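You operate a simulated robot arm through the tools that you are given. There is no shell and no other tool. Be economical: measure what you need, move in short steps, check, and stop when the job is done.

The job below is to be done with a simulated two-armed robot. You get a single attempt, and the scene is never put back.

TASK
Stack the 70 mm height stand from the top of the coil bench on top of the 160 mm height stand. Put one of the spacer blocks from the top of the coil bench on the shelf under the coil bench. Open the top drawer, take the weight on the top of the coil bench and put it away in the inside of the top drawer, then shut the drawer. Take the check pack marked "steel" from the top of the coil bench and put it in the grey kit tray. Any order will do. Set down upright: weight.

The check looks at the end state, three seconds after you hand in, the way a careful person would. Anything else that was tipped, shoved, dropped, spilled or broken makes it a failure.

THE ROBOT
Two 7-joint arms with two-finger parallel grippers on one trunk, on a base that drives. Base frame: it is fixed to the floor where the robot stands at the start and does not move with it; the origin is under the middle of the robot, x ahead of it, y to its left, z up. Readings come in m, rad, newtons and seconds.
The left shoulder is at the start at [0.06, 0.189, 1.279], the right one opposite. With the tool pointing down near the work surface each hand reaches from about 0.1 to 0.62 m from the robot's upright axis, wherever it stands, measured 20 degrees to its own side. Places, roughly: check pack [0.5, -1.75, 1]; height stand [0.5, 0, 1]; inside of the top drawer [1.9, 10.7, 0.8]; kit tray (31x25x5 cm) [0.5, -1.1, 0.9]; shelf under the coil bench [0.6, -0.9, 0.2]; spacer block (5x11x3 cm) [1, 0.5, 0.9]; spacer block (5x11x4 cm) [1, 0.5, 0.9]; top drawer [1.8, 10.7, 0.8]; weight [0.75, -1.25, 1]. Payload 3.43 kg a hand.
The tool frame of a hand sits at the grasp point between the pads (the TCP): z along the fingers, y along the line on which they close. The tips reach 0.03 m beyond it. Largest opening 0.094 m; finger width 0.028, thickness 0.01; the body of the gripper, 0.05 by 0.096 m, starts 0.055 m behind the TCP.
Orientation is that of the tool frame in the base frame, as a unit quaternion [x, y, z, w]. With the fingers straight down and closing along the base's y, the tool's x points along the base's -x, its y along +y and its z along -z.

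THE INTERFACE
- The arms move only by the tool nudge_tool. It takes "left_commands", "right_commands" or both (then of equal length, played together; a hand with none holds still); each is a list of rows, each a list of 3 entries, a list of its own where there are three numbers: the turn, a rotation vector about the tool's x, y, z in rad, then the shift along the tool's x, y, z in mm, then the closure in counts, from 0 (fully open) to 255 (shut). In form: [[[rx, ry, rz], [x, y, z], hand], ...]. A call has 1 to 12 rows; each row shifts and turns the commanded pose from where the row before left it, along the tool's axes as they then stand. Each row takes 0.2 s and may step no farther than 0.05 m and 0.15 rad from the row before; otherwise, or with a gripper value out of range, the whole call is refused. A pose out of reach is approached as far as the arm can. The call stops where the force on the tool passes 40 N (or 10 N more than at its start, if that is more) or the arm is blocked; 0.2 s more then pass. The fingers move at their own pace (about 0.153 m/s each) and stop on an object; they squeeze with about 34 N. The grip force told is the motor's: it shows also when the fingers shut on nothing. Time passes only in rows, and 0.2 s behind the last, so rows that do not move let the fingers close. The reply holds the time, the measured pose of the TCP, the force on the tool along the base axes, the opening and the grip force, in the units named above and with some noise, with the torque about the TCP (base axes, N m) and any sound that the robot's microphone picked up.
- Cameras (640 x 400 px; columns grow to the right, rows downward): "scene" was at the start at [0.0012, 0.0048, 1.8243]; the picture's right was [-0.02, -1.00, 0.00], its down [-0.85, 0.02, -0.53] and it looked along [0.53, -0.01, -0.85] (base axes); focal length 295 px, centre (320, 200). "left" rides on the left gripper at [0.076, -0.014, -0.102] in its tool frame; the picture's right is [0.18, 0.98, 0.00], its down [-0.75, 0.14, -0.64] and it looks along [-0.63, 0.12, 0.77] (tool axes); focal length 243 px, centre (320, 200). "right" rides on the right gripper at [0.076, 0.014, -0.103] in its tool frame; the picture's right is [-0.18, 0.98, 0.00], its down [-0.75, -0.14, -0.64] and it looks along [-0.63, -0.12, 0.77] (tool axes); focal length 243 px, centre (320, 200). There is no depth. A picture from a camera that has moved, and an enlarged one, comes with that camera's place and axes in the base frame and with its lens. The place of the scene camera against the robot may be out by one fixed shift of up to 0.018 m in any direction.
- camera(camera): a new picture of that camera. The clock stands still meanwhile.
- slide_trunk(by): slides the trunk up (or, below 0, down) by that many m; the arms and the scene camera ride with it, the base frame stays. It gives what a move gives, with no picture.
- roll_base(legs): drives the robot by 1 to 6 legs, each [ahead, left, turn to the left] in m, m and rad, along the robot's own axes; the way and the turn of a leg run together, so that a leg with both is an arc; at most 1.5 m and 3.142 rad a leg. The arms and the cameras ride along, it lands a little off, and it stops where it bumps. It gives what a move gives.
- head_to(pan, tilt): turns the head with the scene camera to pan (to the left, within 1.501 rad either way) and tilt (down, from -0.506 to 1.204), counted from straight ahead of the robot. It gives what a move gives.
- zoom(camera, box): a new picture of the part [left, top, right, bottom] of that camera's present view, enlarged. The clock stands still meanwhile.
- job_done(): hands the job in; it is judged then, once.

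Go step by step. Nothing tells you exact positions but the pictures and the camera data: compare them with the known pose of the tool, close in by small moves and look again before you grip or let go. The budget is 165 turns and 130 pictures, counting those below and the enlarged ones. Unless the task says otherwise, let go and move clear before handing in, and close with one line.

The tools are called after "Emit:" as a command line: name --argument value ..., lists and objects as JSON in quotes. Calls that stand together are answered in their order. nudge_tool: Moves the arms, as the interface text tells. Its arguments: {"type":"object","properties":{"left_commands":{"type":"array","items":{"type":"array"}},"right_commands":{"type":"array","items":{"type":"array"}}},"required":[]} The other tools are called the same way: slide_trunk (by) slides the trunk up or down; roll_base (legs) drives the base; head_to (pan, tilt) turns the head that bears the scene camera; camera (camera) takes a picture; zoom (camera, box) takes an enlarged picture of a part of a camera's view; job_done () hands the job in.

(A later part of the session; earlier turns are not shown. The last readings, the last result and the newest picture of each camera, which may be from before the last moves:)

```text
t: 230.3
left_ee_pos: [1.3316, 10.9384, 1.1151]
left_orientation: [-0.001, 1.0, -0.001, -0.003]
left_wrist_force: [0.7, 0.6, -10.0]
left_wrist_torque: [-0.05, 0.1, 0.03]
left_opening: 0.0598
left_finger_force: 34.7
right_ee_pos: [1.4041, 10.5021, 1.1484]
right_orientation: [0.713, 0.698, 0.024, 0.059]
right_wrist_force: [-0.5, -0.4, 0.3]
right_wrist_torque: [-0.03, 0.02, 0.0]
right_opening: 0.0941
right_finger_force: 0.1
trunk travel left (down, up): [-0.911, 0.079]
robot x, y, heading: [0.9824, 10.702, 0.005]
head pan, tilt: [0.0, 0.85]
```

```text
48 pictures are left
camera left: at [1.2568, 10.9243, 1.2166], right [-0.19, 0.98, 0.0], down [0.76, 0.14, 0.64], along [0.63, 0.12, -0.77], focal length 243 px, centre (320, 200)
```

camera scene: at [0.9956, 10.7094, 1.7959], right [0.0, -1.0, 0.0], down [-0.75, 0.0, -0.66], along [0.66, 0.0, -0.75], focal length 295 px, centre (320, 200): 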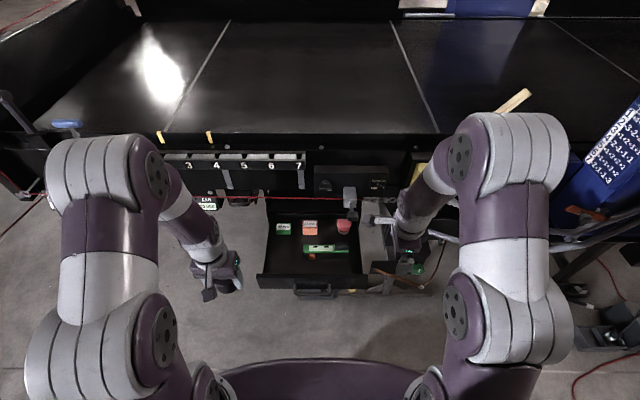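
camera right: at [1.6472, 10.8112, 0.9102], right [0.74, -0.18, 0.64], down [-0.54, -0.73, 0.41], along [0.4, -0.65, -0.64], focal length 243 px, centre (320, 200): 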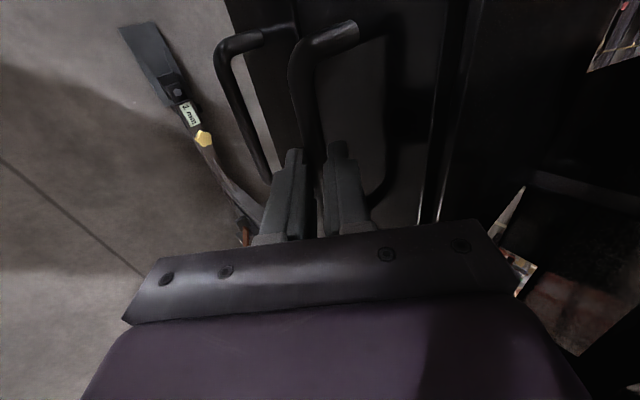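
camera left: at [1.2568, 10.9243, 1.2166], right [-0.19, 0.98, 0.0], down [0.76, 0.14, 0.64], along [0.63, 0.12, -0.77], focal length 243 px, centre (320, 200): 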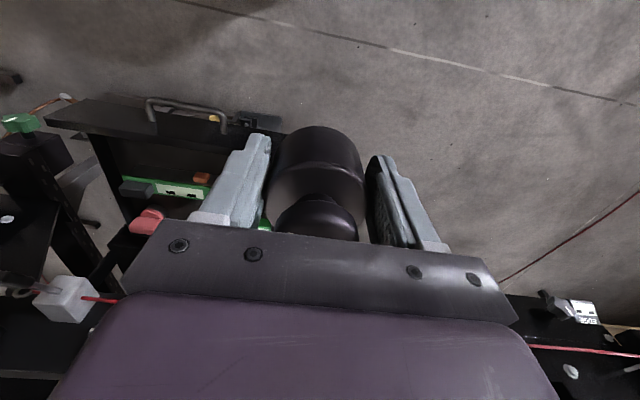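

The drawer spans y from 10.54 to 10.93 with its front rim at x ≈ 1.47. The target for the weight is (1.54, 10.85). I'll move the left hand over that spot and lower it partway.

Emit:
nudge_tool --left_commands '[[[0, 0, 0], [-42, -17.8, 0], 255], [[0, 0, 0], [-42, -17.8, 0], 255], [[0, 0, 0], [-42, -17.8, 0], 255], [[0, 0, 0], [-42, -17.8, 0], 255], [[0, 0, 0], [-42, -17.8, 0], 255], [[0, 0, 0], [0, 0, 45], 255], [[0, 0, 0], [0, 0, 45], 255], [[0, 0, 0], [0, 0, 45], 255], [[0, 0, 0], [0, 0, 0], 255]]'

Emit:
camera --camera "left"

Emit:
zoom --camera "scene" --box '[220, 180, 380, 280]'

```text
t: 232.3
left_ee_pos: [1.5407, 10.8498, 0.9758]
left_orientation: [-0.001, 1.0, -0.001, -0.003]
left_wrist_force: [-0.3, -0.4, -9.5]
left_wrist_torque: [0.0, 0.08, -0.02]
left_opening: 0.0598
left_finger_force: 34.5
right_ee_pos: [1.4059, 10.5027, 1.1479]
right_orientation: [0.713, 0.698, 0.024, 0.06]
right_wrist_force: [0.3, -0.3, -0.2]
right_wrist_torque: [0.03, -0.02, 0.0]
right_opening: 0.094
right_finger_force: 0.1
trunk travel left (down, up): [-0.911, 0.079]
robot x, y, heading: [0.9786, 10.704, -0.003]
head pan, tilt: [0.0, 0.85]
```

```text
47 pictures are left
camera left: at [1.4651, 10.835, 1.0794], right [-0.19, 0.98, 0.0], down [0.76, 0.14, 0.64], along [0.63, 0.12, -0.77], focal length 243 px, centre (320, 200)
```

left: 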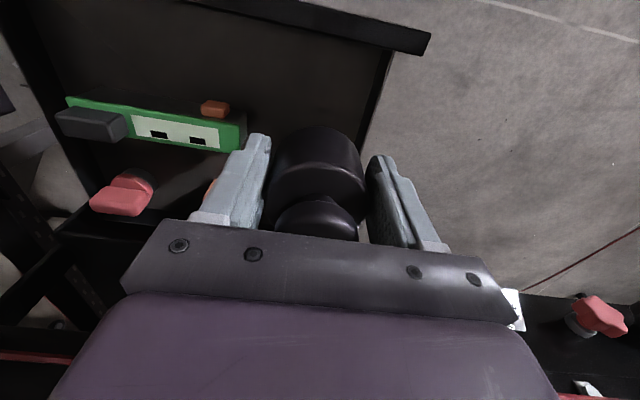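

```text
4.00 times, centred on (300, 230) of scene
camera zoom: at [0.9954, 10.7089, 1.7959], right [0.0, -1.0, 0.0], down [-0.75, 0.0, -0.66], along [0.66, 0.0, -0.75], focal length 1179 px, centre (400, 80)
```

zoom: 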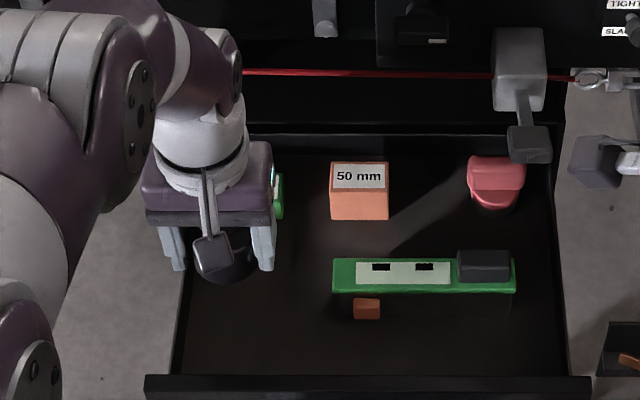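

The left wall is at y ≈ 10.895, so I'll shift to y = 10.82 for finger room and lower toward the drawer floor.

Emit:
nudge_tool --left_commands '[[[0, 0, 0], [0, -30, 0], 255], [[0, 0, 0], [0, 0, 45], 255], [[0, 0, 0], [0, 0, 45], 255], [[0, 0, 0], [0, 0, 35], 255], [[0, 0, 0], [0, 0, 0], 255]]'

Emit:
zoom --camera "scene" --box '[220, 180, 380, 280]'

```text
t: 233.6
left_ee_pos: [1.5406, 10.8199, 0.8527]
left_orientation: [0.0, 1.0, -0.001, -0.003]
left_wrist_force: [0.4, -0.5, -8.9]
left_wrist_torque: [-0.02, 0.08, 0.01]
left_opening: 0.0598
left_finger_force: 33.4
right_ee_pos: [1.4041, 10.5019, 1.1479]
right_orientation: [0.713, 0.698, 0.024, 0.06]
right_wrist_force: [-0.2, 0.1, 0.5]
right_wrist_torque: [-0.02, 0.01, 0.02]
right_opening: 0.094
right_finger_force: 0.1
trunk travel left (down, up): [-0.911, 0.079]
robot x, y, heading: [0.9868, 10.7048, 0.007]
head pan, tilt: [0.0, 0.85]
```

```text
4.00 times, centred on (300, 230) of scene
camera zoom: at [0.9962, 10.7089, 1.7959], right [0.0, -1.0, 0.0], down [-0.75, 0.0, -0.66], along [0.66, 0.0, -0.75], focal length 1179 px, centre (400, 80)
```

zoom: 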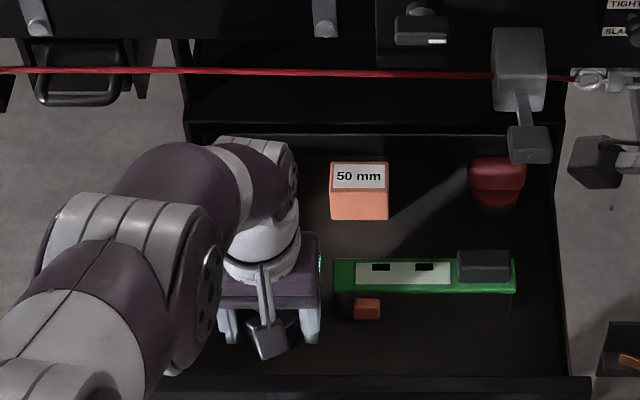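

Emit:
nudge_tool --left_commands '[[[0, 0, 0], [0, 0, 15], 255], [[0, 0, 0], [0, 0, 10], 255], [[0, 0, 0], [0, 0, 4], 255], [[0, 0, 0], [0, 0, 3], 255], [[0, 0, 0], [0, 0, 3], 255], [[0, 0, 0], [0, 0, 0], 255]]'

```text
t: 234.9
left_ee_pos: [1.5407, 10.8204, 0.8177]
left_orientation: [0.0, 1.0, -0.001, -0.003]
left_wrist_force: [-0.1, -0.5, -9.2]
left_wrist_torque: [0.0, 0.1, -0.01]
left_opening: 0.0595
left_finger_force: 34.5
right_ee_pos: [1.4043, 10.5017, 1.1478]
right_orientation: [0.713, 0.698, 0.024, 0.059]
right_wrist_force: [-0.3, -0.5, -0.6]
right_wrist_torque: [0.02, -0.01, 0.02]
right_opening: 0.0942
right_finger_force: 0.0
trunk travel left (down, up): [-0.911, 0.079]
robot x, y, heading: [0.9816, 10.7035, 0.009]
head pan, tilt: [0.0, 0.85]
```

Emit:
nudge_tool --left_commands '[[[0, 0, 0], [0, 0, 3], 255], [[0, 0, 0], [0, 0, 3], 255], [[0, 0, 0], [0, 0, 2], 255], [[0, 0, 0], [0, 0, 2], 255], [[0, 0, 0], [0, 0, 0], 255]]'

```text
t: 236.3
left_ee_pos: [1.5653, 10.8147, 0.8445]
left_orientation: [-0.001, 1.0, -0.004, 0.019]
left_wrist_force: [-0.5, 0.2, -9.7]
left_wrist_torque: [0.01, 0.1, 0.01]
left_opening: 0.0597
left_finger_force: 34.0
left hand out of reach, approached as far as the arm can: row 3
right_ee_pos: [1.4051, 10.5028, 1.1459]
right_orientation: [0.713, 0.698, 0.024, 0.058]
right_wrist_force: [-0.8, -0.7, -0.4]
right_wrist_torque: [-0.06, 0.0, 0.02]
right_opening: 0.0936
right_finger_force: 0.1
trunk travel left (down, up): [-0.911, 0.079]
robot x, y, heading: [0.9869, 10.702, 0.005]
head pan, tilt: [0.0, 0.85]
stopped in row 5 (left hand): the arm was blocked; the commanded pose is now the measured one
```

The arm jumped unexpectedly to (1.565, 10.815, 0.845). I'll look before doing anything.

Emit:
camera --camera "scene"

Emit:
camera --camera "left"

```text
44 pictures are left
camera scene: at [0.9966, 10.7087, 1.7959], right [0.0, -1.0, 0.0], down [-0.75, 0.0, -0.66], along [0.66, 0.0, -0.75], focal length 295 px, centre (320, 200)
```

scene: 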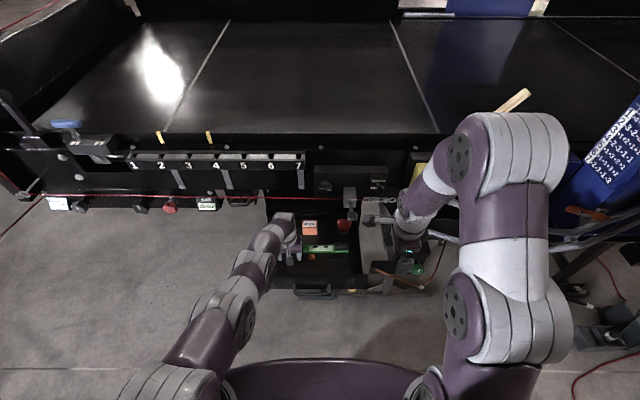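

```text
43 pictures are left
camera left: at [1.4864, 10.8008, 0.943], right [-0.18, 0.98, -0.01], down [0.73, 0.15, 0.67], along [0.66, 0.11, -0.74], focal length 243 px, centre (320, 200)
```

left: 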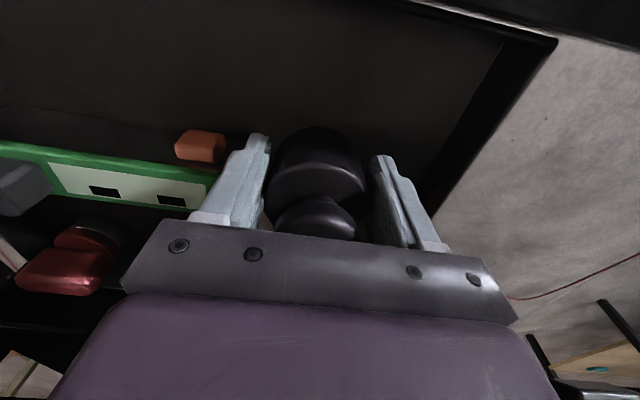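

The left arm has stretched near its reach limit and reconfigured, but the weight is still held and nothing was touched. I'll raise the hand, level it, and use the trunk slide for the final descent after driving slightly closer.

Emit:
nudge_tool --left_commands '[[[0, 0.038, 0], [0, 0, -20], 255], [[0, 0, 0], [5, 0, -30], 255], [[0, 0, 0], [10, 0, -30], 255], [[0, 0, 0], [10, 0, -30], 255], [[0, 0, 0], [0, 0, 0], 255]]'

Emit:
camera --camera "scene"

```text
t: 237.6
left_ee_pos: [1.5414, 10.8155, 0.9545]
left_orientation: [-0.002, 1.0, -0.005, 0.001]
left_wrist_force: [-0.2, -0.3, -9.9]
left_wrist_torque: [0.04, 0.09, -0.02]
left_opening: 0.0597
left_finger_force: 33.9
right_ee_pos: [1.4056, 10.5021, 1.1453]
right_orientation: [0.713, 0.698, 0.024, 0.058]
right_wrist_force: [0.0, 0.7, 0.6]
right_wrist_torque: [0.03, 0.01, -0.01]
right_opening: 0.0938
right_finger_force: 0.0
trunk travel left (down, up): [-0.911, 0.079]
robot x, y, heading: [0.9847, 10.6994, -0.0]
head pan, tilt: [0.0, 0.85]
```

```text
42 pictures are left
camera scene: at [0.9972, 10.7086, 1.7959], right [0.0, -1.0, 0.0], down [-0.75, 0.0, -0.66], along [0.66, 0.0, -0.75], focal length 295 px, centre (320, 200)
```

scene: 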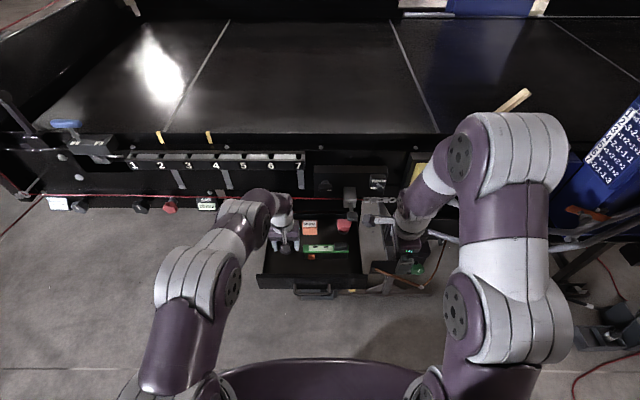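

Emit:
zoom --camera "scene" --box '[200, 170, 360, 270]'

Emit:
camera --camera "right"

```text
4.00 times, centred on (280, 220) of scene
camera zoom: at [0.9972, 10.7086, 1.7959], right [0.0, -1.0, 0.0], down [-0.75, 0.0, -0.66], along [0.66, 0.0, -0.75], focal length 1179 px, centre (480, 120)
```

zoom: 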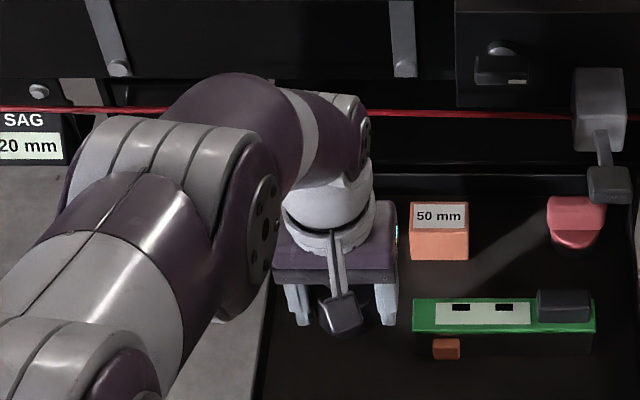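

```text
40 pictures are left
camera right: at [1.4093, 10.582, 1.2469], right [0.97, -0.2, 0.12], down [-0.23, -0.72, 0.66], along [-0.04, -0.67, -0.74], focal length 243 px, centre (320, 200)
```

right: 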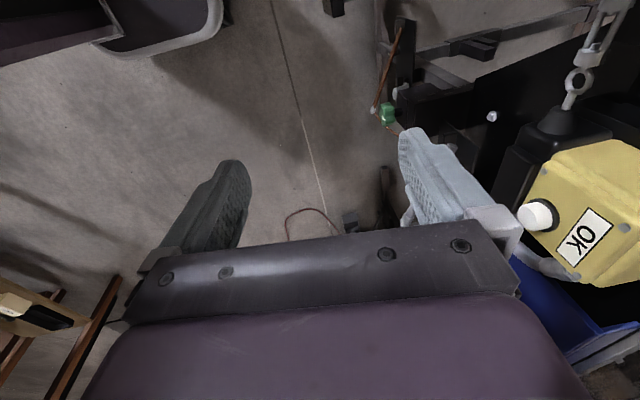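

The wrist knuckle is about 5 cm short of the cord, so a straight descent with the trunk is safe.

Emit:
slide_trunk --by -0.125

Emit:
slide_trunk --by -0.012

```text
t: 239.1
left_ee_pos: [1.5406, 10.8158, 0.8296]
left_orientation: [0.0, 1.0, -0.005, 0.003]
left_wrist_force: [-1.0, 0.4, -9.4]
left_wrist_torque: [-0.01, 0.1, 0.01]
left_opening: 0.0596
left_finger_force: 34.3
right_ee_pos: [1.4042, 10.502, 1.0223]
right_orientation: [0.713, 0.698, 0.024, 0.059]
right_wrist_force: [0.5, -0.1, 0.2]
right_wrist_torque: [0.03, 0.02, -0.03]
right_opening: 0.0937
right_finger_force: 0.0
trunk travel left (down, up): [-0.786, 0.204]
robot x, y, heading: [0.9825, 10.7027, 0.006]
head pan, tilt: [0.0, 0.85]
```

```text
t: 239.7
left_ee_pos: [1.5401, 10.8164, 0.8176]
left_orientation: [0.0, 1.0, -0.005, 0.003]
left_wrist_force: [0.0, -0.2, -9.8]
left_wrist_torque: [-0.04, 0.14, 0.03]
left_opening: 0.0595
left_finger_force: 34.1
right_ee_pos: [1.404, 10.502, 1.0108]
right_orientation: [0.713, 0.699, 0.024, 0.058]
right_wrist_force: [0.3, 0.0, -0.4]
right_wrist_torque: [0.01, 0.01, 0.02]
right_opening: 0.094
right_finger_force: 0.0
trunk travel left (down, up): [-0.774, 0.216]
robot x, y, heading: [0.9833, 10.701, -0.001]
head pan, tilt: [0.0, 0.85]
```

Emit:
slide_trunk --by -0.006

Emit:
slide_trunk --by -0.004

```text
t: 240.2
left_ee_pos: [1.5416, 10.815, 0.8117]
left_orientation: [-0.001, 1.0, -0.003, 0.002]
left_wrist_force: [1.2, -0.4, -6.0]
left_wrist_torque: [0.09, 0.14, -0.02]
left_opening: 0.0601
left_finger_force: 33.7
right_ee_pos: [1.4038, 10.5031, 1.0044]
right_orientation: [0.713, 0.698, 0.025, 0.06]
right_wrist_force: [-0.8, 0.2, 0.4]
right_wrist_torque: [0.0, -0.03, -0.01]
right_opening: 0.094
right_finger_force: 0.0
trunk travel left (down, up): [-0.768, 0.222]
robot x, y, heading: [0.9854, 10.7032, 0.007]
head pan, tilt: [0.0, 0.85]
```

```text
t: 240.8
left_ee_pos: [1.5404, 10.8161, 0.8124]
left_orientation: [-0.001, 1.0, -0.005, 0.007]
left_wrist_force: [1.7, 1.8, 22.0]
left_wrist_torque: [0.19, 0.56, 0.16]
left_opening: 0.06
left_finger_force: 34.4
right_ee_pos: [1.402, 10.5026, 1.0021]
right_orientation: [0.713, 0.699, 0.025, 0.059]
right_wrist_force: [-0.9, 0.5, 0.9]
right_wrist_torque: [-0.02, -0.05, 0.0]
right_opening: 0.0936
right_finger_force: 0.1
trunk travel left (down, up): [-0.764, 0.226]
robot x, y, heading: [0.9827, 10.7018, 0.004]
head pan, tilt: [0.0, 0.85]
```

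The weight is on the drawer floor at the expected 0.812. I'll relax 2 mm, open modestly, and lift out with the trunk.

Emit:
slide_trunk --by 0.003

Emit:
nudge_tool --left_commands '[[[0, 0, 0], [0, 0, 0], 85], [[0, 0, 0], [0, 0, 0], 60], [[0, 0, 0], [0, 0, 0], 45], [[0, 0, 0], [0, 0, 0], 45]]'

Emit:
slide_trunk --by 0.16

Emit:
zoom --camera "scene" --box '[200, 170, 400, 295]'

Emit:
camera --camera "left"

```text
t: 241.3
left_ee_pos: [1.5388, 10.8157, 0.8107]
left_orientation: [-0.001, 1.0, -0.005, 0.004]
left_wrist_force: [0.8, -1.0, 8.8]
left_wrist_torque: [-0.14, -0.58, -0.01]
left_opening: 0.0593
left_finger_force: 34.1
right_ee_pos: [1.4027, 10.5013, 1.0046]
right_orientation: [0.713, 0.698, 0.025, 0.059]
right_wrist_force: [0.5, -0.1, 0.0]
right_wrist_torque: [-0.03, -0.02, -0.01]
right_opening: 0.0939
right_finger_force: 0.0
trunk travel left (down, up): [-0.767, 0.223]
robot x, y, heading: [0.9858, 10.7054, 0.002]
head pan, tilt: [0.0, 0.85]
```

```text
t: 242.3
left_ee_pos: [1.541, 10.8156, 0.8103]
left_orientation: [-0.002, 1.0, -0.004, 0.003]
left_wrist_force: [0.3, -1.3, -0.5]
left_wrist_torque: [-0.03, -0.02, 0.01]
left_opening: 0.0774
left_finger_force: 0.1
right_ee_pos: [1.4036, 10.5024, 1.0031]
right_orientation: [0.713, 0.698, 0.025, 0.06]
right_wrist_force: [0.8, 0.5, -0.9]
right_wrist_torque: [0.01, 0.0, 0.01]
right_opening: 0.0939
right_finger_force: 0.0
trunk travel left (down, up): [-0.767, 0.223]
robot x, y, heading: [0.985, 10.697, 0.001]
head pan, tilt: [0.0, 0.85]
```

```text
t: 244.1
left_ee_pos: [1.5398, 10.8157, 0.97]
left_orientation: [-0.001, 1.0, -0.005, 0.003]
left_wrist_force: [-0.4, 0.1, -0.2]
left_wrist_torque: [0.02, 0.01, -0.02]
left_opening: 0.0776
left_finger_force: 0.1
right_ee_pos: [1.4043, 10.5011, 1.1635]
right_orientation: [0.713, 0.698, 0.024, 0.059]
right_wrist_force: [0.5, -0.1, 0.0]
right_wrist_torque: [-0.01, -0.01, 0.01]
right_opening: 0.0944
right_finger_force: 0.0
trunk travel left (down, up): [-0.927, 0.063]
robot x, y, heading: [0.9834, 10.7039, 0.0]
head pan, tilt: [0.0, 0.85]
```

```text
3.20 times, centred on (300, 232) of scene
camera zoom: at [0.9951, 10.7083, 1.8119], right [0.0, -1.0, 0.0], down [-0.75, 0.0, -0.66], along [0.66, 0.0, -0.75], focal length 943 px, centre (384, 96)
```

zoom: 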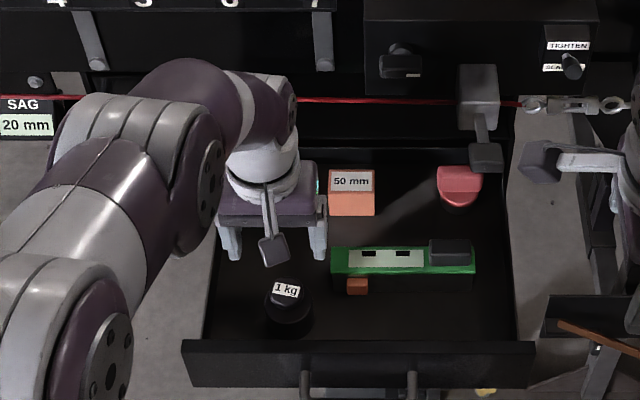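

```text
38 pictures are left
camera left: at [1.4633, 10.8019, 1.0727], right [-0.18, 0.98, -0.01], down [0.75, 0.15, 0.64], along [0.64, 0.11, -0.76], focal length 243 px, centre (320, 200)
```

left: 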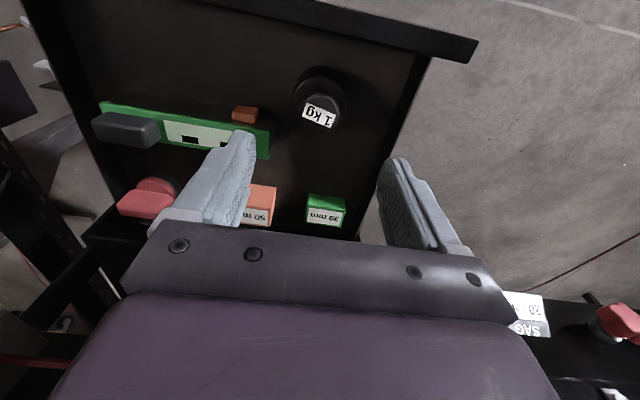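

The weight stands upright in the drawer. To shut it I'll re-grip the handle with the right hand pitched as before, which was clear of the cord, and drive it in. First I'll stow the left hand.

Emit:
nudge_tool --left_commands '[[[0, 0, 0], [0, 0, -45], 45], [[0, 0, 0], [45, 0, -15], 45], [[0, 0, 0], [45, 0, 0], 45], [[0, 0, 0], [45, 10, 0], 45], [[0, 0, 0], [10, 40, 0], 45], [[0, 0, 0], [0, 40, 0], 45], [[0, 0, 0], [0, 0, 0], 0]]'

Emit:
roll_base --legs '[[-0.17, 0, 0], [0, 0.23, 0]]'

Emit:
slide_trunk --by -0.226

```text
t: 245.7
left_ee_pos: [1.3942, 10.9056, 1.0298]
left_orientation: [0.001, 1.0, -0.004, 0.002]
left_wrist_force: [-0.3, 0.1, 0.5]
left_wrist_torque: [0.0, 0.0, 0.02]
left_opening: 0.0941
left_finger_force: 0.0
right_ee_pos: [1.4039, 10.5008, 1.1645]
right_orientation: [0.713, 0.698, 0.026, 0.058]
right_wrist_force: [-0.4, 0.2, 0.3]
right_wrist_torque: [-0.01, 0.01, -0.02]
right_opening: 0.0939
right_finger_force: 0.0
trunk travel left (down, up): [-0.927, 0.063]
robot x, y, heading: [0.9855, 10.7019, 0.001]
head pan, tilt: [0.0, 0.85]
```

```text
t: 248.5
left_ee_pos: [1.2236, 11.1314, 1.0292]
left_orientation: [-0.001, 1.0, -0.004, 0.002]
left_wrist_force: [0.4, 0.3, 0.1]
left_wrist_torque: [0.0, 0.02, -0.04]
left_opening: 0.0936
left_finger_force: 0.0
right_ee_pos: [1.2333, 10.7286, 1.1642]
right_orientation: [0.712, 0.699, 0.025, 0.059]
right_wrist_force: [0.2, 0.0, 0.4]
right_wrist_torque: [0.03, -0.01, 0.02]
right_opening: 0.0939
right_finger_force: 0.0
trunk travel left (down, up): [-0.927, 0.063]
robot x, y, heading: [0.8138, 10.9322, 0.006]
head pan, tilt: [0.0, 0.85]
```

```text
t: 250.9
left_ee_pos: [1.2249, 11.134, 0.8038]
left_orientation: [-0.001, 1.0, -0.005, 0.003]
left_wrist_force: [0.5, -0.1, -0.2]
left_wrist_torque: [0.02, 0.02, -0.02]
left_opening: 0.0939
left_finger_force: 0.1
right_ee_pos: [1.2325, 10.7313, 0.9373]
right_orientation: [0.712, 0.699, 0.025, 0.059]
right_wrist_force: [-0.5, -0.8, 0.0]
right_wrist_torque: [0.0, 0.02, 0.03]
right_opening: 0.0941
right_finger_force: 0.1
trunk travel left (down, up): [-0.701, 0.289]
robot x, y, heading: [0.8162, 10.9326, 0.004]
head pan, tilt: [0.0, 0.85]
```

Emit:
nudge_tool --right_commands '[[[0, 0, 0], [0, 37, 16], 100], [[0, 0, 0], [0, 37, 16], 150], [[-0.118, 0, 0], [0, 0, 0], 150], [[-0.118, 0, 0], [0, 0, 0], 150], [[-0.118, 0, 0], [0, 0, 0], 150], [[-0.118, 0, 0], [0, 0, 0], 150], [[-0.118, 0, 0], [0, 0, 0], 150], [[0, 0, 0], [0, 29, -24], 150], [[0, 0, 0], [0, 0, 0], 150]]'

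Emit:
camera --camera "right"

```text
t: 252.9
left_ee_pos: [1.2238, 11.1334, 0.8046]
left_orientation: [0.0, 1.0, -0.004, 0.003]
left_wrist_force: [-0.3, -0.4, -0.2]
left_wrist_torque: [0.02, -0.03, -0.02]
left_opening: 0.0938
left_finger_force: 0.0
right_ee_pos: [1.3232, 10.7272, 0.9637]
right_orientation: [0.672, 0.667, 0.208, 0.247]
right_wrist_force: [0.5, -0.9, -0.8]
right_wrist_torque: [0.02, -0.01, -0.05]
right_opening: 0.0387
right_finger_force: 0.1
right hand out of reach, approached as far as the arm can: row 7
trunk travel left (down, up): [-0.701, 0.289]
robot x, y, heading: [0.8159, 10.93, 0.002]
head pan, tilt: [0.0, 0.85]
```

```text
37 pictures are left
camera right: at [1.275, 10.8075, 1.0502], right [0.77, -0.17, 0.61], down [-0.52, -0.72, 0.46], along [0.36, -0.67, -0.65], focal length 243 px, centre (320, 200)
```

right: 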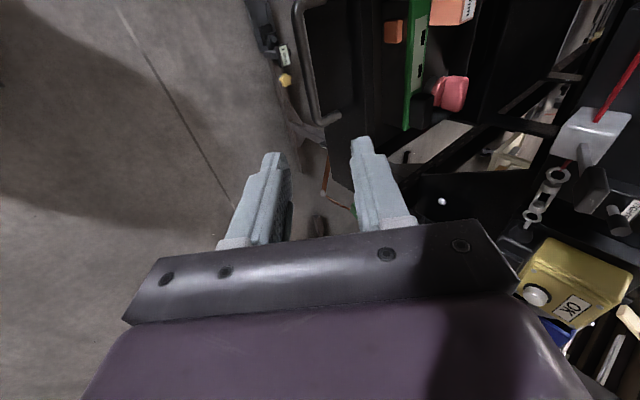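

Emit:
nudge_tool --right_commands '[[[0, 0, 0], [6, -10.7, 20], 150], [[0, 0, 0], [0, 0, 40], 150], [[0, 0, 0], [0, 0, 40], 150], [[0, 0, 0], [0, 0, 25], 150], [[0, 0, 0], [0, 0, 0], 150]]'

Emit:
camera --camera "right"

```text
t: 254.1
left_ee_pos: [1.223, 11.1328, 0.8035]
left_orientation: [-0.001, 1.0, -0.004, 0.004]
left_wrist_force: [-0.6, 0.3, 0.0]
left_wrist_torque: [0.01, -0.04, 0.01]
left_opening: 0.094
left_finger_force: 0.1
right_ee_pos: [1.3919, 10.7258, 0.8594]
right_orientation: [0.672, 0.666, 0.208, 0.248]
right_wrist_force: [0.5, -0.1, 0.1]
right_wrist_torque: [0.02, 0.01, 0.02]
right_opening: 0.0386
right_finger_force: 0.0
trunk travel left (down, up): [-0.701, 0.289]
robot x, y, heading: [0.8175, 10.9276, 0.002]
head pan, tilt: [0.0, 0.85]
```

```text
36 pictures are left
camera right: at [1.3434, 10.8073, 0.9439], right [0.77, -0.17, 0.61], down [-0.52, -0.72, 0.46], along [0.36, -0.67, -0.65], focal length 243 px, centre (320, 200)
```

right: 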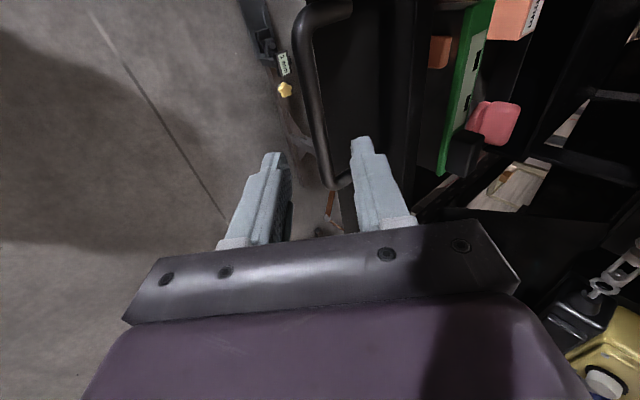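

The bar is lined up between the fingers again. I'll advance and grip.

Emit:
nudge_tool --right_commands '[[[0, 0, 0], [0, 0, 20], 150], [[0, 0, 0], [0, 0, 18], 150], [[0, 0, 0], [0, 0, 0], 255], [[0, 0, 0], [0, 0, 0], 255], [[0, 0, 0], [0, 0, 0], 255]]'

Emit:
camera --camera "right"

```text
t: 255.3
left_ee_pos: [1.2242, 11.1326, 0.8036]
left_orientation: [-0.002, 1.0, -0.004, 0.003]
left_wrist_force: [-0.1, 0.6, 0.6]
left_wrist_torque: [-0.02, -0.01, -0.02]
left_opening: 0.094
left_finger_force: 0.0
right_ee_pos: [1.4156, 10.7254, 0.8275]
right_orientation: [0.672, 0.666, 0.209, 0.246]
right_wrist_force: [1.3, 0.5, -3.2]
right_wrist_torque: [0.37, -0.01, -0.1]
right_opening: 0.0111
right_finger_force: 44.8
trunk travel left (down, up): [-0.701, 0.289]
robot x, y, heading: [0.8132, 10.9293, 0.006]
head pan, tilt: [0.0, 0.85]
```

```text
35 pictures are left
camera right: at [1.367, 10.8053, 0.9138], right [0.78, -0.17, 0.61], down [-0.52, -0.72, 0.46], along [0.36, -0.67, -0.65], focal length 243 px, centre (320, 200)
```

right: 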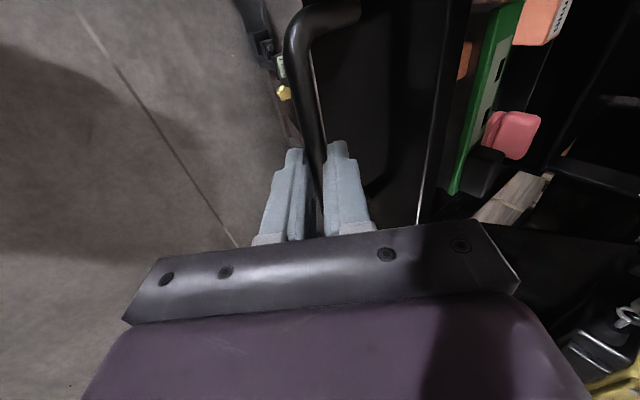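

The handle is gripped. I'll drive the drawer shut in two legs.

Emit:
roll_base --legs '[[0.15, 0, 0], [0.1, 0, 0]]'

Emit:
roll_base --legs '[[0.03, 0, 0]]'

Emit:
camera --camera "scene"

```text
t: 257.4
left_ee_pos: [1.4724, 11.1339, 0.8039]
left_orientation: [0.0, 1.0, -0.004, 0.003]
left_wrist_force: [0.2, -0.1, -0.3]
left_wrist_torque: [0.03, -0.02, 0.02]
left_opening: 0.094
left_finger_force: 0.2
right_ee_pos: [1.6638, 10.7237, 0.8265]
right_orientation: [0.673, 0.666, 0.207, 0.247]
right_wrist_force: [-0.4, 1.1, -1.5]
right_wrist_torque: [0.16, 0.26, -0.11]
right_opening: 0.0118
right_finger_force: 45.5
trunk travel left (down, up): [-0.701, 0.289]
robot x, y, heading: [1.0618, 10.9348, 0.006]
head pan, tilt: [0.0, 0.85]
```

```text
t: 258.2
left_ee_pos: [1.5022, 11.1327, 0.8044]
left_orientation: [0.001, 1.0, -0.004, 0.003]
left_wrist_force: [-0.1, 0.1, -0.3]
left_wrist_torque: [0.0, 0.04, -0.02]
left_opening: 0.0938
left_finger_force: 0.0
right_ee_pos: [1.6932, 10.7243, 0.8271]
right_orientation: [0.672, 0.667, 0.208, 0.246]
right_wrist_force: [0.3, -2.4, -4.4]
right_wrist_torque: [-0.25, 0.3, -0.4]
right_opening: 0.0117
right_finger_force: 44.9
trunk travel left (down, up): [-0.701, 0.289]
robot x, y, heading: [1.0899, 10.9337, -0.001]
head pan, tilt: [0.0, 0.85]
```

```text
34 pictures are left
camera scene: at [1.1023, 10.9361, 1.5858], right [0.0, -1.0, 0.0], down [-0.75, 0.0, -0.66], along [0.66, 0.0, -0.75], focal length 295 px, centre (320, 200)
```

scene: 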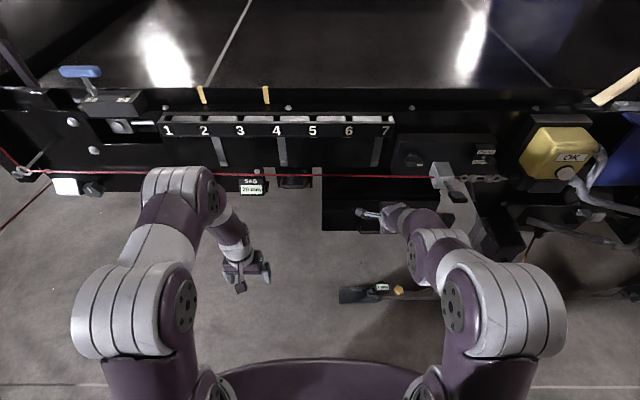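

About 8 mm remain. I'll push the last bit.

Emit:
roll_base --legs '[[0.012, 0, 0]]'

Emit:
zoom --camera "scene" --box '[290, 140, 490, 265]'

```text
t: 259.1
left_ee_pos: [1.5133, 11.1337, 0.8034]
left_orientation: [0.001, 1.0, -0.005, 0.003]
left_wrist_force: [-0.1, 0.5, 0.5]
left_wrist_torque: [0.02, 0.0, 0.02]
left_opening: 0.094
left_finger_force: 0.0
right_ee_pos: [1.7013, 10.7232, 0.826]
right_orientation: [0.673, 0.667, 0.204, 0.246]
right_wrist_force: [-1.2, -0.6, 2.3]
right_wrist_torque: [0.0, 0.01, -0.1]
right_opening: 0.0115
right_finger_force: 45.2
trunk travel left (down, up): [-0.701, 0.289]
robot x, y, heading: [1.0982, 10.9303, 0.002]
head pan, tilt: [0.0, 0.85]
stopped in leg 1: the force on the tool passed its limit (the readings are from after the stop); the commanded pose is now the measured one
```

```text
3.20 times, centred on (390, 202) of scene
camera zoom: at [1.1123, 10.9366, 1.586], right [0.0, -1.0, 0.0], down [-0.75, 0.0, -0.66], along [0.66, 0.0, -0.75], focal length 943 px, centre (96, 192)
```

zoom: 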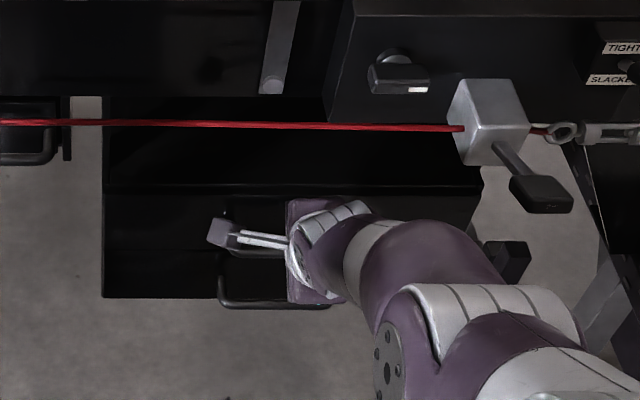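

It's shut against the stop at the original position. I'll release and retract.

Emit:
nudge_tool --right_commands '[[[0, 0, 0], [0, 0, 0], 220], [[0, 0, 0], [0, 0, 0], 180], [[0, 0, 0], [0, 0, 0], 150], [[0, 0, 0], [0, 0, 0], 150], [[0, 0, 0], [0, 0, -15], 150], [[0, 0, 0], [0, 0, -25], 150], [[0, 0, 0], [0, 0, -30], 150], [[0, 0, 0], [0, 0, 0], 150]]'

Emit:
roll_base --legs '[[-0.5, 0, 0]]'

Emit:
zoom --camera "scene" --box '[240, 60, 480, 210]'

```text
t: 260.9
left_ee_pos: [1.5145, 11.1331, 0.8026]
left_orientation: [0.0, 1.0, -0.004, 0.003]
left_wrist_force: [0.0, 0.1, -1.3]
left_wrist_torque: [-0.02, 0.01, 0.01]
left_opening: 0.094
left_finger_force: 0.0
right_ee_pos: [1.6606, 10.7283, 0.8823]
right_orientation: [0.674, 0.667, 0.205, 0.244]
right_wrist_force: [0.5, 0.3, 0.3]
right_wrist_torque: [-0.02, -0.01, 0.01]
right_opening: 0.0386
right_finger_force: 0.0
trunk travel left (down, up): [-0.701, 0.289]
robot x, y, heading: [1.1025, 10.9346, 0.0]
head pan, tilt: [0.0, 0.85]
```

```text
t: 263.8
left_ee_pos: [1.0173, 11.1322, 0.8044]
left_orientation: [0.0, 1.0, -0.004, 0.002]
left_wrist_force: [-0.1, 0.7, 0.6]
left_wrist_torque: [0.01, -0.03, -0.02]
left_opening: 0.0941
left_finger_force: 0.2
right_ee_pos: [1.1645, 10.7276, 0.8822]
right_orientation: [0.674, 0.666, 0.205, 0.245]
right_wrist_force: [0.7, -0.3, 0.2]
right_wrist_torque: [0.02, 0.03, -0.01]
right_opening: 0.0388
right_finger_force: 0.1
trunk travel left (down, up): [-0.701, 0.289]
robot x, y, heading: [0.6093, 10.929, 0.0]
head pan, tilt: [0.0, 0.85]
```

```text
2.67 times, centred on (360, 135) of scene
camera zoom: at [0.6178, 10.9355, 1.5859], right [0.0, -1.0, 0.0], down [-0.75, 0.0, -0.66], along [0.66, 0.0, -0.75], focal length 786 px, centre (213, 373)
```

zoom: 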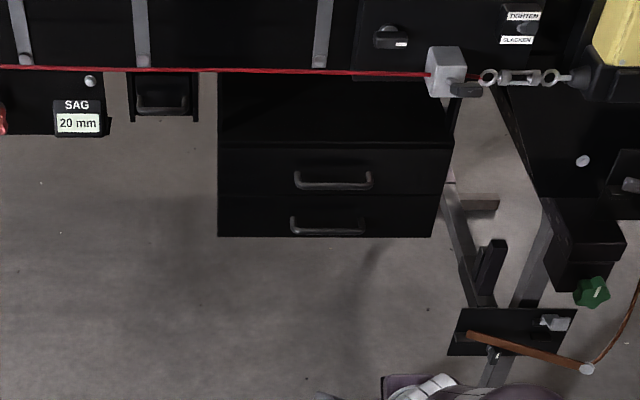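

The drawer is shut with the weight inside. Now I'll return to the bench front for the steel pack: raise the trunk and stow the arms high, then strafe back the way I came.

Emit:
slide_trunk --by 0.28

Emit:
nudge_tool --left_commands '[[[0, 0, 0], [0, 0, -40], 0], [[0, 0, 0], [0, 0, -40], 0], [[0, 0, 0], [0, 0, -40], 0], [[0, 0, 0], [0, 0, -40], 0], [[0, 0, 0], [0, 0, -40], 0], [[0, 0, 0], [0, 0, 0], 0], [[0, 0, 0], [0, 0, 0], 0], [[0, 0, 0], [0, 0, 0], 0], [[0, 0, 0], [0, 0, 0], 0]]' --right_commands '[[[0.118, 0, 0], [0, 0, 0], 0], [[0.118, 0, 0], [0, 0, 0], 0], [[0.118, 0, 0], [0, 0, 0], 0], [[0.118, 0, 0], [0, 0, 0], 0], [[0.118, 0, 0], [0, 0, -20], 0], [[0, 0, 0], [0, 0, -40], 0], [[0, 0, 0], [0, 0, -40], 0], [[0, 0, 0], [0, 0, -40], 0], [[0, 0, 0], [0, 0, 0], 0]]'

Emit:
roll_base --legs '[[-0.15, 0, 0], [0, -1.5, 0], [0, -1.4, 0]]'

Emit:
head_to --pan -1.3 --tilt 0.35

Emit:
camera --camera "scene"

```text
t: 266.7
left_ee_pos: [1.0184, 11.1336, 1.0845]
left_orientation: [0.0, 1.0, -0.004, 0.002]
left_wrist_force: [0.0, 0.1, 1.0]
left_wrist_torque: [0.01, 0.02, 0.0]
left_opening: 0.094
left_finger_force: 0.2
right_ee_pos: [1.1664, 10.7276, 1.1618]
right_orientation: [0.674, 0.666, 0.205, 0.245]
right_wrist_force: [0.5, -0.4, -0.1]
right_wrist_torque: [-0.01, -0.01, 0.02]
right_opening: 0.0385
right_finger_force: 0.1
trunk travel left (down, up): [-0.981, 0.009]
robot x, y, heading: [0.6082, 10.9271, 0.006]
head pan, tilt: [0.0, 0.85]
```

```text
t: 268.7
left_ee_pos: [1.0177, 11.133, 1.2848]
left_orientation: [-0.001, 1.0, -0.004, 0.003]
left_wrist_force: [-0.6, 0.2, -0.5]
left_wrist_torque: [0.04, -0.01, 0.01]
left_opening: 0.094
left_finger_force: 0.0
right_ee_pos: [1.1544, 10.7355, 1.301]
right_orientation: [0.715, 0.698, 0.002, 0.038]
right_wrist_force: [-0.4, -0.4, 0.0]
right_wrist_torque: [-0.04, -0.02, 0.01]
right_opening: 0.0937
right_finger_force: 0.1
trunk travel left (down, up): [-0.981, 0.009]
robot x, y, heading: [0.6078, 10.9312, 0.009]
head pan, tilt: [0.0, 0.85]
```

```text
t: 283.6
left_ee_pos: [0.9084, 8.2697, 1.2831]
left_orientation: [-0.018, 1.0, -0.004, 0.002]
left_wrist_force: [-0.1, -0.5, 0.7]
left_wrist_torque: [0.02, 0.0, 0.02]
left_opening: 0.0939
left_finger_force: 0.0
right_ee_pos: [1.0613, 7.8765, 1.2999]
right_orientation: [0.703, 0.71, 0.003, 0.039]
right_wrist_force: [-0.1, -0.6, -0.2]
right_wrist_torque: [-0.03, 0.0, 0.01]
right_opening: 0.0939
right_finger_force: 0.1
trunk travel left (down, up): [-0.981, 0.009]
robot x, y, heading: [0.512, 8.0494, 0.038]
head pan, tilt: [0.0, 0.85]
```

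```text
t: 285.0
left_ee_pos: [0.9096, 8.2693, 1.2835]
left_orientation: [-0.018, 1.0, -0.005, 0.002]
left_wrist_force: [0.1, 0.6, -0.1]
left_wrist_torque: [-0.02, 0.0, -0.02]
left_opening: 0.0938
left_finger_force: 0.1
right_ee_pos: [1.0606, 7.8756, 1.3008]
right_orientation: [0.703, 0.71, 0.003, 0.039]
right_wrist_force: [0.6, -0.3, 0.7]
right_wrist_torque: [0.01, 0.02, -0.01]
right_opening: 0.0942
right_finger_force: 0.0
trunk travel left (down, up): [-0.981, 0.009]
robot x, y, heading: [0.5072, 8.0492, 0.039]
head pan, tilt: [-1.3, 0.351]
```

```text
31 pictures are left
camera scene: at [0.4674, 7.9648, 1.9096], right [-0.95, -0.31, 0.0], down [-0.11, 0.33, -0.94], along [0.29, -0.89, -0.34], focal length 295 px, centre (320, 200)
```

scene: 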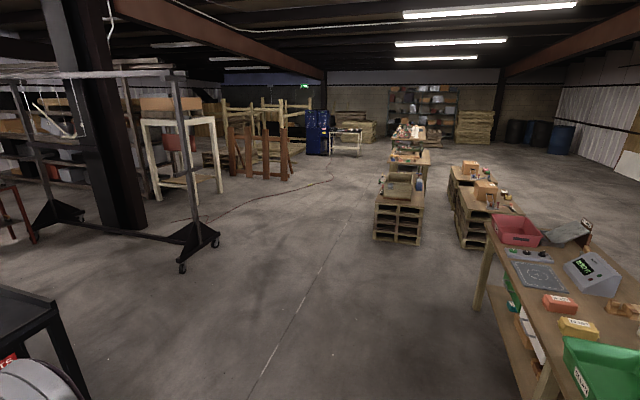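

The corridor is clear. I'll straighten up, strafe to y ≈ 6.4, go across to x ≈ 1.5, and strafe down toward the bench.

Emit:
roll_base --legs '[[0, 0, -0.038], [0, -1.5, 0], [0, -0.15, 0], [1.0, 0, 0], [0, -1.5, 0], [0, -1.5, 0]]'

Emit:
camera --camera "scene"

```text
t: 312.8
left_ee_pos: [1.8848, 3.571, 1.2839]
left_orientation: [0.004, 1.0, -0.004, 0.002]
left_wrist_force: [-0.3, 0.7, -0.5]
left_wrist_torque: [-0.02, 0.05, -0.03]
left_opening: 0.0943
left_finger_force: 0.0
right_ee_pos: [2.0183, 3.1706, 1.3008]
right_orientation: [0.719, 0.694, 0.003, 0.039]
right_wrist_force: [-0.8, 0.9, -0.1]
right_wrist_torque: [-0.01, 0.01, -0.03]
right_opening: 0.0941
right_finger_force: 0.0
trunk travel left (down, up): [-0.981, 0.009]
robot x, y, heading: [1.4727, 3.3714, -0.011]
head pan, tilt: [-1.3, 0.351]
```

```text
30 pictures are left
camera scene: at [1.4297, 3.2866, 1.9096], right [-0.97, -0.26, 0.0], down [-0.09, 0.33, -0.94], along [0.24, -0.91, -0.34], focal length 295 px, centre (320, 200)
```

scene: 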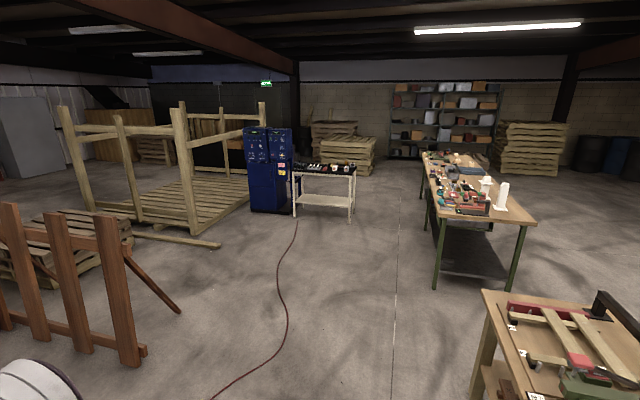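

Emit:
roll_base --legs '[[0, 0, 0.011], [0, -1.5, 0], [0, -0.84, 0]]'

```text
t: 324.7
left_ee_pos: [1.9045, 1.224, 1.2835]
left_orientation: [-0.004, 1.0, -0.004, 0.002]
left_wrist_force: [-0.7, 0.1, 0.2]
left_wrist_torque: [-0.01, 0.0, 0.0]
left_opening: 0.094
left_finger_force: 0.0
right_ee_pos: [2.0463, 0.8265, 1.3012]
right_orientation: [0.713, 0.7, 0.003, 0.039]
right_wrist_force: [-0.1, 0.7, 0.6]
right_wrist_torque: [-0.03, 0.0, -0.01]
right_opening: 0.0938
right_finger_force: 0.1
trunk travel left (down, up): [-0.981, 0.009]
robot x, y, heading: [1.4975, 1.0175, 0.009]
head pan, tilt: [-1.3, 0.351]
```

Emit:
roll_base --legs '[[0, 0, -0.009], [-1.5, 0, 0], [0, -1.5, 0], [0, -1.05, 0]]'

Emit:
head_to --pan -0.2 --tilt 0.8

Emit:
camera --camera "scene"

```text
t: 344.4
left_ee_pos: [0.4501, -1.347, 1.2832]
left_orientation: [-0.005, 1.0, -0.004, 0.002]
left_wrist_force: [1.0, 0.1, 0.0]
left_wrist_torque: [0.0, 0.0, -0.02]
left_opening: 0.0937
left_finger_force: 0.0
right_ee_pos: [0.5912, -1.7448, 1.3007]
right_orientation: [0.712, 0.701, 0.002, 0.038]
right_wrist_force: [-0.2, -0.8, -0.1]
right_wrist_torque: [-0.02, 0.0, 0.0]
right_opening: 0.0938
right_finger_force: 0.0
trunk travel left (down, up): [-0.981, 0.009]
robot x, y, heading: [0.0423, -1.5574, 0.017]
head pan, tilt: [-1.3, 0.351]
```

```text
t: 345.8
left_ee_pos: [0.4502, -1.3477, 1.2837]
left_orientation: [-0.005, 1.0, -0.004, 0.002]
left_wrist_force: [0.6, 0.5, -0.5]
left_wrist_torque: [0.0, -0.01, 0.01]
left_opening: 0.0942
left_finger_force: 0.0
right_ee_pos: [0.5919, -1.7448, 1.3006]
right_orientation: [0.712, 0.701, 0.002, 0.038]
right_wrist_force: [0.0, 0.2, -0.3]
right_wrist_torque: [0.01, 0.0, 0.01]
right_opening: 0.0941
right_finger_force: 0.0
trunk travel left (down, up): [-0.981, 0.009]
robot x, y, heading: [0.0391, -1.5628, 0.007]
head pan, tilt: [-0.201, 0.799]
```

```text
29 pictures are left
camera scene: at [0.0538, -1.5671, 1.87], right [-0.19, -0.98, 0.0], down [-0.7, 0.13, -0.7], along [0.68, -0.13, -0.72], focal length 295 px, centre (320, 200)
```

scene: 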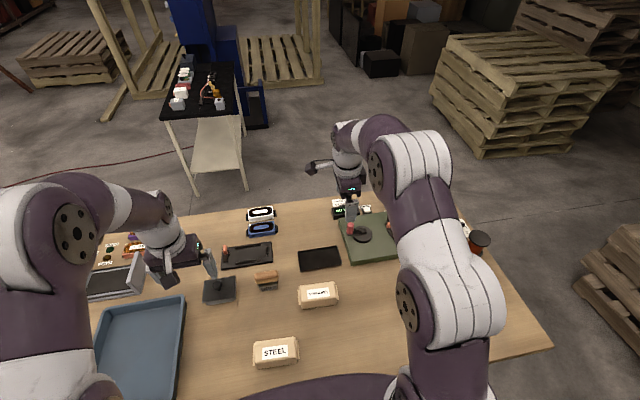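

The pack marked STEEL is at about (0.37, -1.49) and the tray is centred near (0.48, -1.07). I'll zoom in to confirm the label and the pack's orientation.

Emit:
zoom --camera "scene" --box '[220, 270, 380, 370]'

```text
4.00 times, centred on (300, 320) of scene
camera zoom: at [0.0538, -1.5671, 1.87], right [-0.19, -0.98, 0.0], down [-0.7, 0.13, -0.7], along [0.68, -0.13, -0.72], focal length 1179 px, centre (400, -280)
```

zoom: 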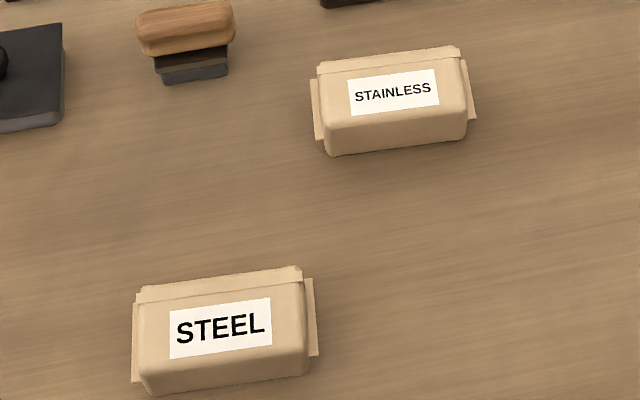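

The label is confirmed. The pack is about 12 cm along y and 5–6 cm along x, turned about -0.07 rad. My right fingers already close along x, so I'll shift the base left and bring the hand above the pack.

Emit:
roll_base --legs '[[-0.02, 0.2, -0.01]]'

Emit:
nudge_tool --right_commands '[[[0.056, 0.051, 0.06], [0, 0, 0], 0], [[0, 0, 0], [10, -40, 0], 0], [[0, 0, 0], [10, -40, 20], 0], [[0, 0, 0], [10, -40, 20], 0], [[0, 0, 0], [10, -40, 20], 0], [[0, 0, 0], [10, -40, 20], 0], [[0, 0, 0], [0, 0, 45], 0], [[0, 0, 0], [0, 0, 45], 0], [[0, 0, 0], [0, 0, 0], 0]]'

Emit:
camera --camera "right"

```text
t: 347.4
left_ee_pos: [0.4299, -1.1555, 1.2832]
left_orientation: [0.0, 1.0, -0.003, 0.003]
left_wrist_force: [-0.6, -0.6, 0.3]
left_wrist_torque: [0.01, 0.01, 0.0]
left_opening: 0.0939
left_finger_force: 0.0
right_ee_pos: [0.5694, -1.5534, 1.3004]
right_orientation: [0.716, 0.697, 0.002, 0.037]
right_wrist_force: [0.3, 0.3, -0.7]
right_wrist_torque: [0.03, -0.02, -0.01]
right_opening: 0.0941
right_finger_force: 0.0
trunk travel left (down, up): [-0.981, 0.009]
robot x, y, heading: [0.0222, -1.3587, 0.003]
head pan, tilt: [-0.201, 0.799]
```

```text
t: 349.4
left_ee_pos: [0.4281, -1.1515, 1.2845]
left_orientation: [-0.001, 1.0, -0.004, 0.004]
left_wrist_force: [-0.7, -0.3, -0.3]
left_wrist_torque: [-0.01, -0.01, 0.0]
left_opening: 0.0939
left_finger_force: 0.0
right_ee_pos: [0.3661, -1.4815, 1.1231]
right_orientation: [0.737, 0.676, 0.003, 0.002]
right_wrist_force: [0.7, 0.4, -0.2]
right_wrist_torque: [-0.01, -0.01, 0.0]
right_opening: 0.0939
right_finger_force: 0.1
right hand out of reach, approached as far as the arm can: row 1
trunk travel left (down, up): [-0.981, 0.009]
robot x, y, heading: [0.0248, -1.3585, 0.006]
head pan, tilt: [-0.201, 0.799]
```

```text
27 pictures are left
camera right: at [0.3853, -1.4079, 1.2261], right [0.96, -0.27, 0.01], down [-0.21, -0.74, 0.64], along [-0.17, -0.62, -0.77], focal length 243 px, centre (320, 200)
```

right: 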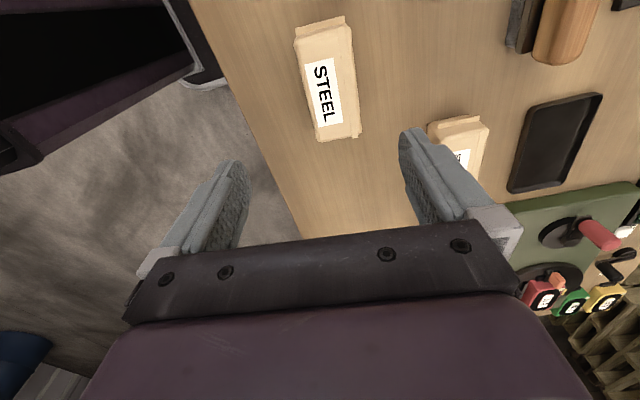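

The tool is aligned, and the pack's centre is at (0.376, -1.488). I'll descend most of the way and check.

Emit:
nudge_tool --right_commands '[[[0, 0, 0], [-5.6, 10.5, 40], 0], [[0, 0, 0], [0, 0, 45], 0], [[0, 0, 0], [0, 0, 45], 0], [[0, 0, 0], [0, 0, 30], 0], [[0, 0, 0], [0, 0, 0], 0]]'

Emit:
camera --camera "right"

```text
t: 350.6
left_ee_pos: [0.4298, -1.1513, 1.2833]
left_orientation: [-0.001, 1.0, -0.005, 0.002]
left_wrist_force: [-0.3, 0.0, 0.4]
left_wrist_torque: [0.0, 0.05, 0.0]
left_opening: 0.0943
left_finger_force: 0.0
right_ee_pos: [0.3775, -1.4895, 0.9624]
right_orientation: [0.737, 0.676, 0.002, 0.0]
right_wrist_force: [0.1, -0.8, 0.0]
right_wrist_torque: [0.01, 0.03, 0.0]
right_opening: 0.0939
right_finger_force: 0.2
trunk travel left (down, up): [-0.981, 0.009]
robot x, y, heading: [0.0226, -1.3591, 0.004]
head pan, tilt: [-0.201, 0.799]
```

```text
26 pictures are left
camera right: at [0.3977, -1.4151, 1.0652], right [0.96, -0.27, 0.0], down [-0.21, -0.74, 0.64], along [-0.17, -0.62, -0.77], focal length 243 px, centre (320, 200)
```

right: 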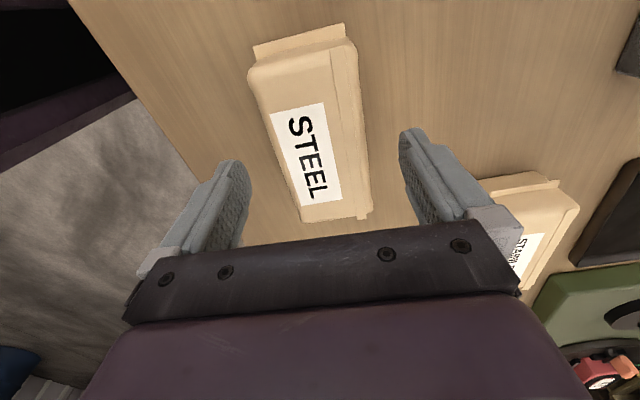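

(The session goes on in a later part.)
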